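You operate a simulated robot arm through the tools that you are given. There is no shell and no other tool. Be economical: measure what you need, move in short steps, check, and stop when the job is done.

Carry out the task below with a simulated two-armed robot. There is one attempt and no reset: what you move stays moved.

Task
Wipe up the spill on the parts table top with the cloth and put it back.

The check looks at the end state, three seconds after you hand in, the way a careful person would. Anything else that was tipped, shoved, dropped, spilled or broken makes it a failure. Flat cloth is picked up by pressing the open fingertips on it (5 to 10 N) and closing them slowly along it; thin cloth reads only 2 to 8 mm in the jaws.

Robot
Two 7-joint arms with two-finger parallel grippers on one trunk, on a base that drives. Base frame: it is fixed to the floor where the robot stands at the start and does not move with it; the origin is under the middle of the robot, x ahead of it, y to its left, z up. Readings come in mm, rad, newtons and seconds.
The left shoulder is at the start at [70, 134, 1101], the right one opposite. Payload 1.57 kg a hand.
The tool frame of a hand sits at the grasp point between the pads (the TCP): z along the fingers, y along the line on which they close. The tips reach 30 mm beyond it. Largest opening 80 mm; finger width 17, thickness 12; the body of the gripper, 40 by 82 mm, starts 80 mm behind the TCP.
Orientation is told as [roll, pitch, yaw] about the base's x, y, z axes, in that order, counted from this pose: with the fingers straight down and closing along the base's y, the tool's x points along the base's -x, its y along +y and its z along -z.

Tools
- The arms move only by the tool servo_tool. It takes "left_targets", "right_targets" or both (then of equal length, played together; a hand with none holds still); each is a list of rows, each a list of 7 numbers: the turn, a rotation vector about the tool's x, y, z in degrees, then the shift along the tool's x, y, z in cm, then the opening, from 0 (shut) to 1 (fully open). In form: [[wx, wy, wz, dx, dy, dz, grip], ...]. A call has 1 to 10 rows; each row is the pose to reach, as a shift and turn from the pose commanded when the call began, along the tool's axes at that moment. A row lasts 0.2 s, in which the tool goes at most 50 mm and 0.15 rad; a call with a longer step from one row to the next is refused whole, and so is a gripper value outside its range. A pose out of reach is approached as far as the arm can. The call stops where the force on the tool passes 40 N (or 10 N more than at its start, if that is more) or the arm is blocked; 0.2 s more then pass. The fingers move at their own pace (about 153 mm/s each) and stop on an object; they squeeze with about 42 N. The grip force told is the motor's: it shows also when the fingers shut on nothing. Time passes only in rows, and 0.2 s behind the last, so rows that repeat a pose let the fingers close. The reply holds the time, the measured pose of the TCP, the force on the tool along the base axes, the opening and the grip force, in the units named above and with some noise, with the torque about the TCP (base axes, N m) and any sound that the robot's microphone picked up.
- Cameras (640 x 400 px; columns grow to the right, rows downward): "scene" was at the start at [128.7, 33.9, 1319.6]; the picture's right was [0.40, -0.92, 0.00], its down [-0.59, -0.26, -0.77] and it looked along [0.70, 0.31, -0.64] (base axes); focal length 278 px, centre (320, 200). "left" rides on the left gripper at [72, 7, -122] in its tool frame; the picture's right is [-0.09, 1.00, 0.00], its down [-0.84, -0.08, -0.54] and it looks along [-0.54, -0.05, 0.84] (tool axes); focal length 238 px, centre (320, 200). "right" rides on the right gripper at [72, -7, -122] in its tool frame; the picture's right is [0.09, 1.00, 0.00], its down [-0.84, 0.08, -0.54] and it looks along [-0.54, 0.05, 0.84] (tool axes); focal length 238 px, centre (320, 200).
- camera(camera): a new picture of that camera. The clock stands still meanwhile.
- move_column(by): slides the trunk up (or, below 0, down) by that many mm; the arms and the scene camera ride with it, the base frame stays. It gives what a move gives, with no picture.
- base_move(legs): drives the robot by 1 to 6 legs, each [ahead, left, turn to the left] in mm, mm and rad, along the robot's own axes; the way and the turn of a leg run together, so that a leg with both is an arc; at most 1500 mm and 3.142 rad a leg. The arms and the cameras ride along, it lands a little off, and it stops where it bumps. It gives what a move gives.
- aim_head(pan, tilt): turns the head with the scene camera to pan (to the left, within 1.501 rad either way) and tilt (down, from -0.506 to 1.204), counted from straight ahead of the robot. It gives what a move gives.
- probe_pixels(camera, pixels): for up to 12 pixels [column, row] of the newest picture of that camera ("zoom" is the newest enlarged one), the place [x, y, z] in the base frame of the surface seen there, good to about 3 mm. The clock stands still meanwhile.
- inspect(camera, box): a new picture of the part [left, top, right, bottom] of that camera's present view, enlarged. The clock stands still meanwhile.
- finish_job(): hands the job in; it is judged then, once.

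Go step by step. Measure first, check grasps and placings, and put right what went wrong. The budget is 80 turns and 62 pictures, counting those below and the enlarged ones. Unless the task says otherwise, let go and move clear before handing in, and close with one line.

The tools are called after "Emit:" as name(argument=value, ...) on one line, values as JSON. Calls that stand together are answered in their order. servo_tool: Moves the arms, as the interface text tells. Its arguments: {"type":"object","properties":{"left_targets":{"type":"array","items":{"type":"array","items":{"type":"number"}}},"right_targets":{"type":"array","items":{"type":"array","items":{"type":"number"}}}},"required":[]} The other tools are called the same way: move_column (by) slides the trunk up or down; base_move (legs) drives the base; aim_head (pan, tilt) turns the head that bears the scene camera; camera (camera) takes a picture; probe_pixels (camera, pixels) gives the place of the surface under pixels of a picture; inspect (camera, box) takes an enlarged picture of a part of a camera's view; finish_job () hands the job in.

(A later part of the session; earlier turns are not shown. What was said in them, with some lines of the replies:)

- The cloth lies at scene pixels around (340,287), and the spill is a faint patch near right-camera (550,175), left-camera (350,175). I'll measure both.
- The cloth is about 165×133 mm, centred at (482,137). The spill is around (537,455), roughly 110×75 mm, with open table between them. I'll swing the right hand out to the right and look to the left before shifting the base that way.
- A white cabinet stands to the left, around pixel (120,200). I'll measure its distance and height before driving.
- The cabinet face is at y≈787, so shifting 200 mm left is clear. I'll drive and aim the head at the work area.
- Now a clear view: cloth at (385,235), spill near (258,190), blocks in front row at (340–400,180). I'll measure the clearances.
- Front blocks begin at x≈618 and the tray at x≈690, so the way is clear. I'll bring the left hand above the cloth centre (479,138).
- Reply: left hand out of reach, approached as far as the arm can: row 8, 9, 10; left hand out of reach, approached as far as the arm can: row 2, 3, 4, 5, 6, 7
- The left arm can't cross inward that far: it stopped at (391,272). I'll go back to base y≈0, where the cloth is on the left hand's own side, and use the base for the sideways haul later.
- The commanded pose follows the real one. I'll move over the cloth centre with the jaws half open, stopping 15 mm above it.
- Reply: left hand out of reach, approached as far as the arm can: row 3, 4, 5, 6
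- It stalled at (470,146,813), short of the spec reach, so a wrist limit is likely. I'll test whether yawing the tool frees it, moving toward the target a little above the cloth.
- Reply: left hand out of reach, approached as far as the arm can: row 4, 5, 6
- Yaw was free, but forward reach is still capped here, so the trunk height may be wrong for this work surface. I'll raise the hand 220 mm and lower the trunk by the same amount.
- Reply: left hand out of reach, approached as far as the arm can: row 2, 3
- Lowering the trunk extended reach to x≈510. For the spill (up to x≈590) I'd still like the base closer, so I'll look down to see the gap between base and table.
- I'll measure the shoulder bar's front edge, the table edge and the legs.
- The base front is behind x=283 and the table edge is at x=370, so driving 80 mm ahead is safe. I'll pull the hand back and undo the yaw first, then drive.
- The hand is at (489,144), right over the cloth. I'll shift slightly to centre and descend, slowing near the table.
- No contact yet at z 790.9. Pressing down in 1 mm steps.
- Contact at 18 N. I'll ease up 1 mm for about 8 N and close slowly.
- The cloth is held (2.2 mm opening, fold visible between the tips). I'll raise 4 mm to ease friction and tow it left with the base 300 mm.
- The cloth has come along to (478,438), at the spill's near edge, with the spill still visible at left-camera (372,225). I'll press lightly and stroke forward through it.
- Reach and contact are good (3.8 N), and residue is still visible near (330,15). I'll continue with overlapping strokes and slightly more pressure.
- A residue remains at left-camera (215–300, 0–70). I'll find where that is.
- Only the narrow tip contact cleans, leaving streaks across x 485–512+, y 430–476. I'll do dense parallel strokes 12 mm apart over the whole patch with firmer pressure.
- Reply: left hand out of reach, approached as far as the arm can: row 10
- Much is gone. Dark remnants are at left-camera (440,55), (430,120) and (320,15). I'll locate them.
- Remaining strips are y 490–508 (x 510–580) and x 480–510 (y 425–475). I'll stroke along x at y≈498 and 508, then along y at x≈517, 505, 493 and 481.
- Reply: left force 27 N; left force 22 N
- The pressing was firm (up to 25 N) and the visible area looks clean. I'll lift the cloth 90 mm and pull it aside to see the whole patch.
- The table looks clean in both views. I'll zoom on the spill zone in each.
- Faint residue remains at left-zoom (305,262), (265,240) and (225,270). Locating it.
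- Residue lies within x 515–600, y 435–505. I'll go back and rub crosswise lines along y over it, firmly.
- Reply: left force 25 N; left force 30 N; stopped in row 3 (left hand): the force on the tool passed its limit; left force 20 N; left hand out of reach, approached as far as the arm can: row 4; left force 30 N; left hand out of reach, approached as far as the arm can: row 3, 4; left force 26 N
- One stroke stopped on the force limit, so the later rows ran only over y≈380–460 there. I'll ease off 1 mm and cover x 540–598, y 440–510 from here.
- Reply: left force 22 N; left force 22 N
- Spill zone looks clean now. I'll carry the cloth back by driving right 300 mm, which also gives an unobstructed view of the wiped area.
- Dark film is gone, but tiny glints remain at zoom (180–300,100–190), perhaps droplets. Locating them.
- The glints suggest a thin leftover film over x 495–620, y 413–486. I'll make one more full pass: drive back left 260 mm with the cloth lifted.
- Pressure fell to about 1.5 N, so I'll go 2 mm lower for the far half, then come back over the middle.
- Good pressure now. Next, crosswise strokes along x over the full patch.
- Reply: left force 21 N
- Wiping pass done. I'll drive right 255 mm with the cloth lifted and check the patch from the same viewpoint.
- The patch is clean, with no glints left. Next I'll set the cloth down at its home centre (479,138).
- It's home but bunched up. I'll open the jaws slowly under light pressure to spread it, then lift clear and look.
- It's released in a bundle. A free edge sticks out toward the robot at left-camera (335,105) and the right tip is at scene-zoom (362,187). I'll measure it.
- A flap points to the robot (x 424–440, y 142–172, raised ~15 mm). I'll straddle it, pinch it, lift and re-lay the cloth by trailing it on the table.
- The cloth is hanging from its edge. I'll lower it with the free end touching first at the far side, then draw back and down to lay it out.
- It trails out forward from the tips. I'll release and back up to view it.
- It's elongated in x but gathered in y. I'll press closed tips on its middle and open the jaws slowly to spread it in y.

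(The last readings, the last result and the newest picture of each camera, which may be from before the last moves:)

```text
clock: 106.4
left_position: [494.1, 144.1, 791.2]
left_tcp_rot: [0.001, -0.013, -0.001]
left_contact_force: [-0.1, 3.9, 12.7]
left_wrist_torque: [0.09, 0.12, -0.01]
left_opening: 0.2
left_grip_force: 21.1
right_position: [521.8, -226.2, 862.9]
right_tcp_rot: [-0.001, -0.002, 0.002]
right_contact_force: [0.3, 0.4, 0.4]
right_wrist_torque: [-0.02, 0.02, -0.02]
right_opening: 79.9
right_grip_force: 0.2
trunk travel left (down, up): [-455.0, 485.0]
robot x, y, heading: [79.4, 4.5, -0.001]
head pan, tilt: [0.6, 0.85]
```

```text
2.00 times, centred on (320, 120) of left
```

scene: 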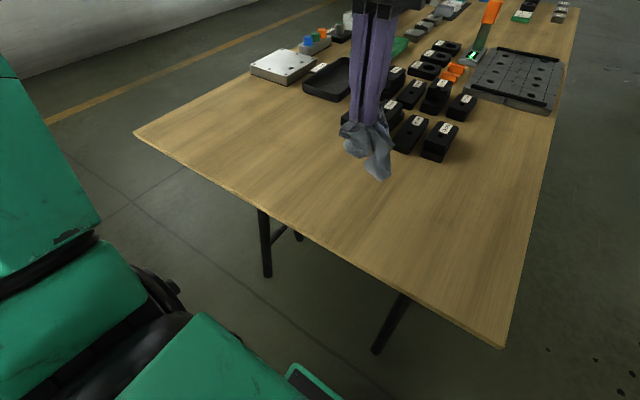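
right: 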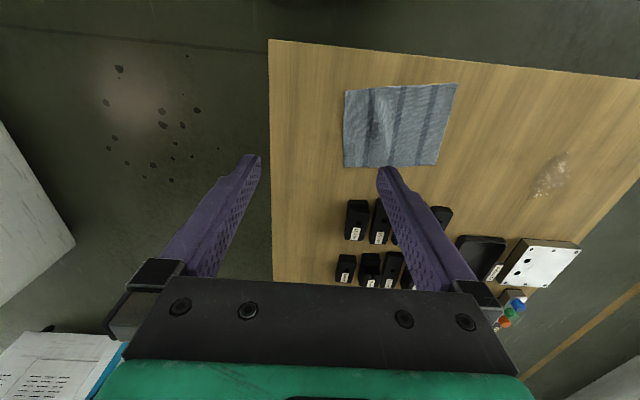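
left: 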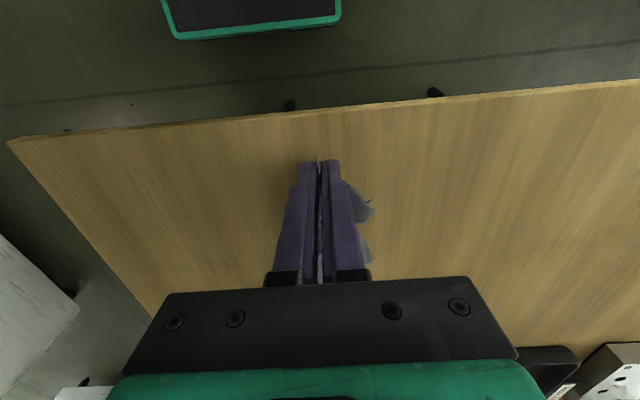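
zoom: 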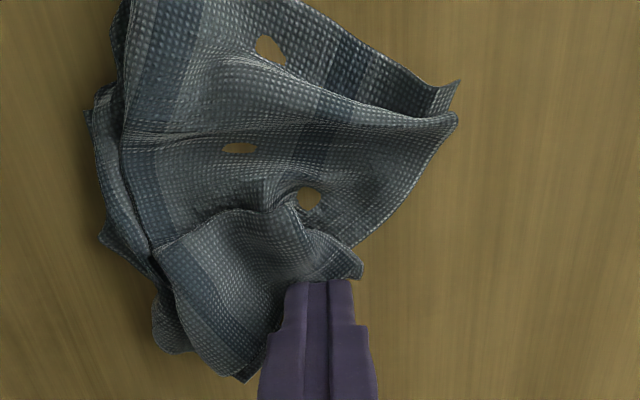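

The spread works very well. The remaining bunch at the far part lies about 30 mm to the right, so I'll repeat the press-and-open there.

Emit:
servo_tool(left_targets=[[0, 0, 0, 0, 0, -2, 0], [0, 0, 0, 0, -2, -4, 0], [0, 0, 0, 0.3, -3.3, -3, 0], [0, 0, 0, 0.3, -3.3, -1, 0], [0, 0, 0, 0.3, -3.3, -0.2, 0], [0, 0, 0, 0.3, -3.3, 0, 0], [0, 0, 0, 0.3, -3.3, 0, 0]])

Emit:
servo_tool(left_targets=[[0, 0, 0, 0, 0, 0, 0.15], [0, 0, 0, 0, 0, 0, 0.3], [0, 0, 0, 0, 0, 0, 0.45], [0, 0, 0, 0, 0, 0, 0.6], [0, 0, 0, 0, 0, 0, 0.8], [0, 0, 0, 0, 0, 0, 0.9], [0, 0, 0, 0, 0, 0, 0.9], [0, 0, 0, 0, 0, -4, 0.9], [0, 0, 0, 0, 0, -8, 0.9], [0, 0, 0, 0, 0, -11, 0.9]])

Emit:
inspect(camera="left", box=[220, 30, 440, 230])

Emit:
inspect(camera="scene", box=[280, 120, 480, 260])

```text
clock: 108.0
left_position: [492.5, 110.2, 792.2]
left_tcp_rot: [0.0, -0.011, 0.002]
left_contact_force: [2.1, 2.7, 20.9]
left_wrist_torque: [-0.05, -0.04, 0.01]
left_opening: 0.1
left_grip_force: 21.8
right_position: [521.0, -226.3, 863.3]
right_tcp_rot: [0.001, -0.002, 0.0]
right_contact_force: [0.6, 0.0, 0.7]
right_wrist_torque: [-0.01, -0.02, -0.01]
right_opening: 79.9
right_grip_force: 0.0
trunk travel left (down, up): [-455.0, 485.0]
robot x, y, heading: [81.5, 7.4, -0.003]
head pan, tilt: [0.6, 0.85]
```

```text
clock: 110.2
left_position: [491.2, 110.8, 898.9]
left_tcp_rot: [0.003, -0.004, 0.003]
left_contact_force: [0.0, -0.2, 0.3]
left_wrist_torque: [0.04, -0.01, -0.02]
left_opening: 72.0
left_grip_force: 0.1
right_position: [522.8, -228.5, 862.3]
right_tcp_rot: [0.001, 0.0, 0.001]
right_contact_force: [-0.2, -0.5, 0.0]
right_wrist_torque: [0.02, 0.02, -0.03]
right_opening: 80.1
right_grip_force: 0.1
trunk travel left (down, up): [-455.0, 485.0]
robot x, y, heading: [78.5, 7.7, 0.0]
head pan, tilt: [0.6, 0.85]
```

```text
2.00 times, centred on (330, 130) of left
```

zoom: 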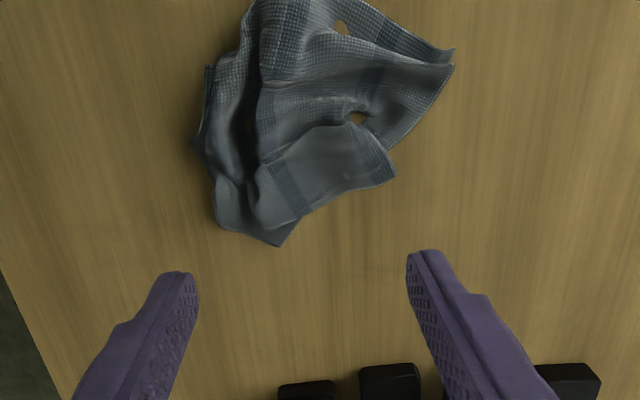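

```text
2.86 times, centred on (380, 190) of scene
```

zoom: 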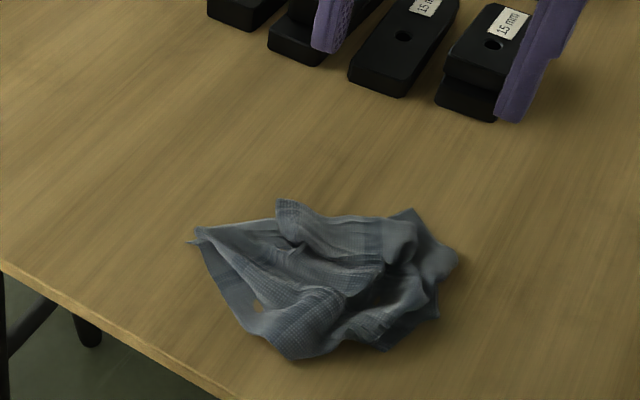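

Good, much flatter. I'll measure its outline against the original (centre 480,138).

Emit:
probe_pixels(camera="zoom", pixels=[[195, 230], [285, 203], [412, 212], [457, 262], [438, 318], [385, 347], [292, 355], [240, 310], [320, 270], [390, 240]])

Emit:
camera(camera="left")

```text
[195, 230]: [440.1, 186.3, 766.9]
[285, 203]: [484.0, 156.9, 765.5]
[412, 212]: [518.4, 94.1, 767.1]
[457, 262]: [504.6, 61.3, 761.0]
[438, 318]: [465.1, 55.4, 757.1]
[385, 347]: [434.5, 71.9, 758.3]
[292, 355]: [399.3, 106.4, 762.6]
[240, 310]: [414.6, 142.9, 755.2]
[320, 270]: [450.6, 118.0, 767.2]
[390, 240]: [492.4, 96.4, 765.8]
```

```text
14 pictures are left
```

left: 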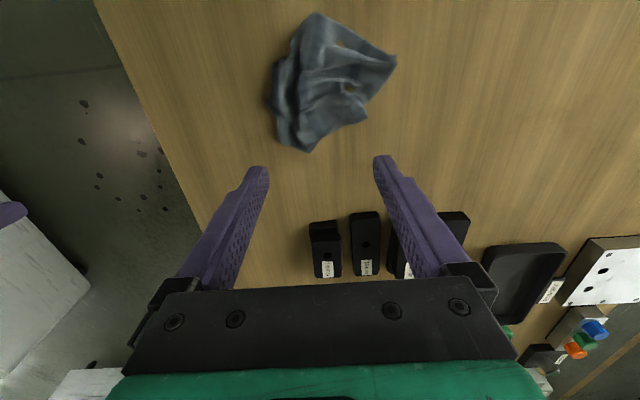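

Spread to about 120×130 mm, with centre near (458,112): about 22 mm near and 26 mm right of home. I'll press closed tips on the middle, slide it +22/+26 mm, and spread again there.

Emit:
servo_tool(left_targets=[[0, 0, 0, 3.0, 0.2, 3, 0.4], [0, 0, 0, 3.0, 0.2, 6, 0], [0, 0, 0, 3.0, 0.2, 9, 0], [0, 0, 0, 3.0, 0.2, 10.2, 0], [0, 0, 0, 3.0, 0.2, 10.6, 0], [0, 0, 0, 3.0, 0.2, 10.75, 0], [0, 0, 0, 3.0, 0.2, 10.75, 0]])

Emit:
servo_tool(left_targets=[[0, 0, 0, -0.7, 0.8, 0, 0], [0, 0, 0, -1.4, 1.6, 0, 0], [0, 0, 0, -2.1, 2.4, 0, 0], [0, 0, 0, -2.4, 2.8, 0, 0], [0, 0, 0, -2.4, 2.8, 0, 0.15], [0, 0, 0, -2.4, 2.8, 0, 0.35], [0, 0, 0, -2.4, 2.8, 0, 0.55], [0, 0, 0, -2.4, 2.8, 0, 0.8], [0, 0, 0, -2.4, 2.8, 0, 1], [0, 0, 0, -2.4, 2.8, 0, 1]])

Emit:
servo_tool(left_targets=[[0, 0, 0, 0, 0, -4, 1], [0, 0, 0, -2, 0, -8, 1], [0, 0, 0, -4, 0, -12, 1], [0, 0, 0, -6, 0, -12, 1]])

Emit:
inspect(camera="scene", box=[280, 120, 480, 260])

```text
clock: 111.8
left_position: [463.6, 113.0, 792.6]
left_tcp_rot: [0.002, -0.008, 0.002]
left_contact_force: [-0.4, 0.0, 1.2]
left_wrist_torque: [-0.01, -0.01, -0.03]
left_opening: 0.1
left_grip_force: 21.4
right_position: [522.5, -227.7, 862.1]
right_tcp_rot: [-0.002, 0.0, 0.0]
right_contact_force: [-0.1, -0.2, -0.1]
right_wrist_torque: [0.0, -0.01, 0.0]
right_opening: 80.0
right_grip_force: 0.0
trunk travel left (down, up): [-455.0, 485.0]
robot x, y, heading: [77.7, 6.6, -0.001]
head pan, tilt: [0.6, 0.85]
```

```text
clock: 114.0
left_position: [486.3, 140.6, 792.4]
left_tcp_rot: [0.002, -0.006, 0.003]
left_contact_force: [0.0, 0.1, 0.7]
left_wrist_torque: [0.04, -0.01, -0.05]
left_opening: 79.5
left_grip_force: 0.1
right_position: [523.4, -227.7, 862.6]
right_tcp_rot: [-0.001, 0.0, 0.001]
right_contact_force: [0.2, 0.2, 0.1]
right_wrist_torque: [0.02, 0.05, -0.04]
right_opening: 79.9
right_grip_force: 0.0
trunk travel left (down, up): [-455.0, 485.0]
robot x, y, heading: [81.7, 7.7, 0.0]
head pan, tilt: [0.6, 0.85]
```

```text
clock: 115.0
left_position: [546.4, 143.3, 911.8]
left_tcp_rot: [0.0, -0.003, 0.006]
left_contact_force: [0.2, 0.4, -0.1]
left_wrist_torque: [-0.05, 0.02, -0.01]
left_opening: 79.8
left_grip_force: 0.0
right_position: [524.1, -225.7, 861.7]
right_tcp_rot: [0.0, 0.001, -0.002]
right_contact_force: [0.0, 0.0, -0.6]
right_wrist_torque: [0.0, 0.02, -0.02]
right_opening: 80.1
right_grip_force: 0.3
trunk travel left (down, up): [-455.0, 485.0]
robot x, y, heading: [78.0, 8.4, -0.001]
head pan, tilt: [0.6, 0.85]
```

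```text
2.86 times, centred on (380, 190) of scene
```

zoom: 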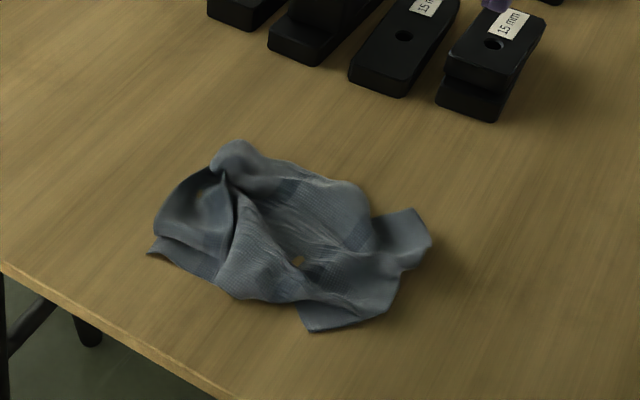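

Even flatter and moved. Checking its outline again.

Emit:
probe_pixels(camera="zoom", pixels=[[150, 252], [160, 210], [235, 143], [350, 182], [415, 210], [430, 245], [385, 312], [310, 330], [230, 295], [290, 230], [298, 262], [216, 165]])

```text
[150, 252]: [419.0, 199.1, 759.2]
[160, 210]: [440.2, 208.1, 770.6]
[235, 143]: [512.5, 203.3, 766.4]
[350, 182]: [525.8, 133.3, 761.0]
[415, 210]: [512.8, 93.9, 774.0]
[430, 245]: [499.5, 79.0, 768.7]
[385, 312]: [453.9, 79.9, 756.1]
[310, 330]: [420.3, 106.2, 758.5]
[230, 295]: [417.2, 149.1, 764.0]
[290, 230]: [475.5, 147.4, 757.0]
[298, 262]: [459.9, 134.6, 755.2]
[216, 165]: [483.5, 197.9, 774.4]
```

The cloth is centred at about (470,145), within ~12 mm of its start, and lies over most of its original footprint. I'll back off with both hands clear and take a final look.

Emit:
servo_tool(left_targets=[[0, 0, 0, 0, 2, -4, 1], [0, 0, 0, 0, 4, -8, 1], [0, 0, 0, 2, 6, -10, 1], [0, 0, 0, 4, 8, -10, 1]])

Emit:
base_move(legs=[[-200, 0, 0]])

Emit:
aim_head(pan=0.35, tilt=0.6)

Emit:
camera(camera="scene")

Emit:
camera(camera="left")

```text
clock: 116.0
left_position: [500.5, 220.2, 1006.6]
left_tcp_rot: [-0.001, -0.01, 0.002]
left_contact_force: [0.7, 0.7, 0.8]
left_wrist_torque: [0.0, 0.02, -0.01]
left_opening: 79.7
left_grip_force: 0.0
left hand out of reach, approached as far as the arm can: row 1, 2, 3, 4
right_position: [521.8, -225.9, 863.4]
right_tcp_rot: [0.0, 0.0, 0.0]
right_contact_force: [-0.6, -1.2, 0.3]
right_wrist_torque: [-0.02, 0.03, 0.01]
right_opening: 79.9
right_grip_force: 0.1
trunk travel left (down, up): [-455.0, 485.0]
robot x, y, heading: [77.8, 4.6, 0.003]
head pan, tilt: [0.6, 0.85]
```

```text
clock: 117.6
left_position: [301.8, 221.0, 1006.4]
left_tcp_rot: [0.0, -0.008, -0.001]
left_contact_force: [-0.1, 0.5, 0.2]
left_wrist_torque: [-0.01, -0.05, -0.02]
left_opening: 79.7
left_grip_force: 0.0
right_position: [322.5, -226.9, 863.5]
right_tcp_rot: [0.0, 0.001, -0.002]
right_contact_force: [0.2, -0.4, 0.5]
right_wrist_torque: [0.0, 0.0, 0.0]
right_opening: 80.2
right_grip_force: 0.1
trunk travel left (down, up): [-455.0, 485.0]
robot x, y, heading: [-125.3, 6.8, -0.0]
head pan, tilt: [0.6, 0.85]
```

```text
clock: 118.3
left_position: [302.8, 222.3, 1007.8]
left_tcp_rot: [0.0, -0.01, 0.0]
left_contact_force: [-0.1, 0.4, -1.3]
left_wrist_torque: [-0.04, -0.02, 0.01]
left_opening: 79.8
left_grip_force: 0.1
right_position: [322.4, -227.2, 862.6]
right_tcp_rot: [-0.001, 0.0, -0.001]
right_contact_force: [0.2, -0.3, 0.1]
right_wrist_torque: [-0.02, 0.05, -0.04]
right_opening: 80.1
right_grip_force: 0.1
trunk travel left (down, up): [-455.0, 485.0]
robot x, y, heading: [-122.8, 1.1, -0.002]
head pan, tilt: [0.351, 0.6]
```

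```text
12 pictures are left
```

scene: 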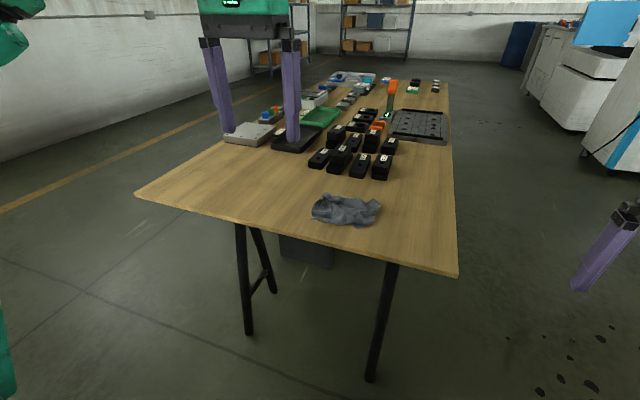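

```text
11 pictures are left
```

left: 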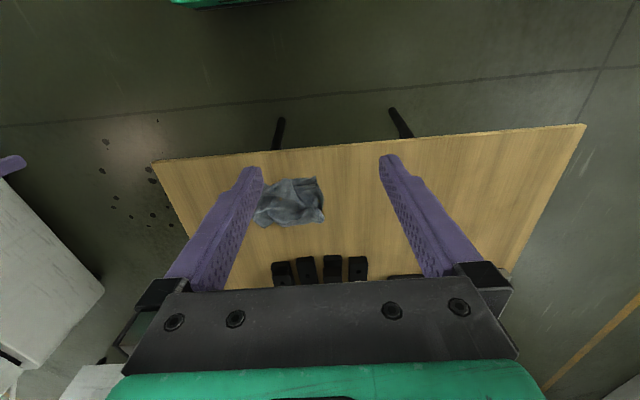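

The table is clear, the objects are undisturbed and the cloth is home. One last zoom on the wiped patch and the area near the cloth.

Emit:
inspect(camera="scene", box=[160, 130, 400, 260])

```text
2.67 times, centred on (280, 195) of scene
```

zoom: 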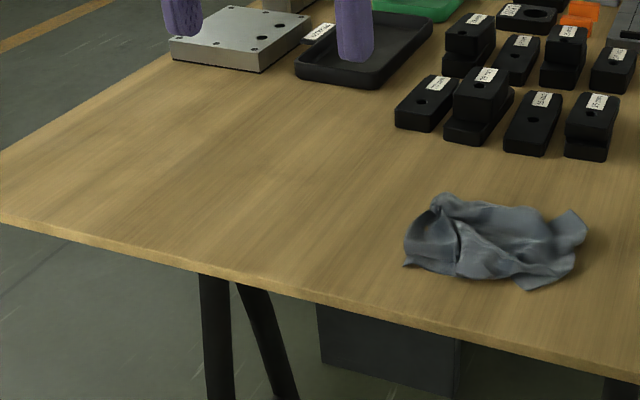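

The patch is clean, the cloth is back in its place and both hands are clear, so I'm handing in.

Emit:
finish_job()

```text
The job is handed in.
```

I wiped up the spill and put the cloth back within about 12 mm of where it started; it lies spread but somewhat wrinkled, not as flat as before. The last close-up showed no residue and nothing else on the table looked disturbed.
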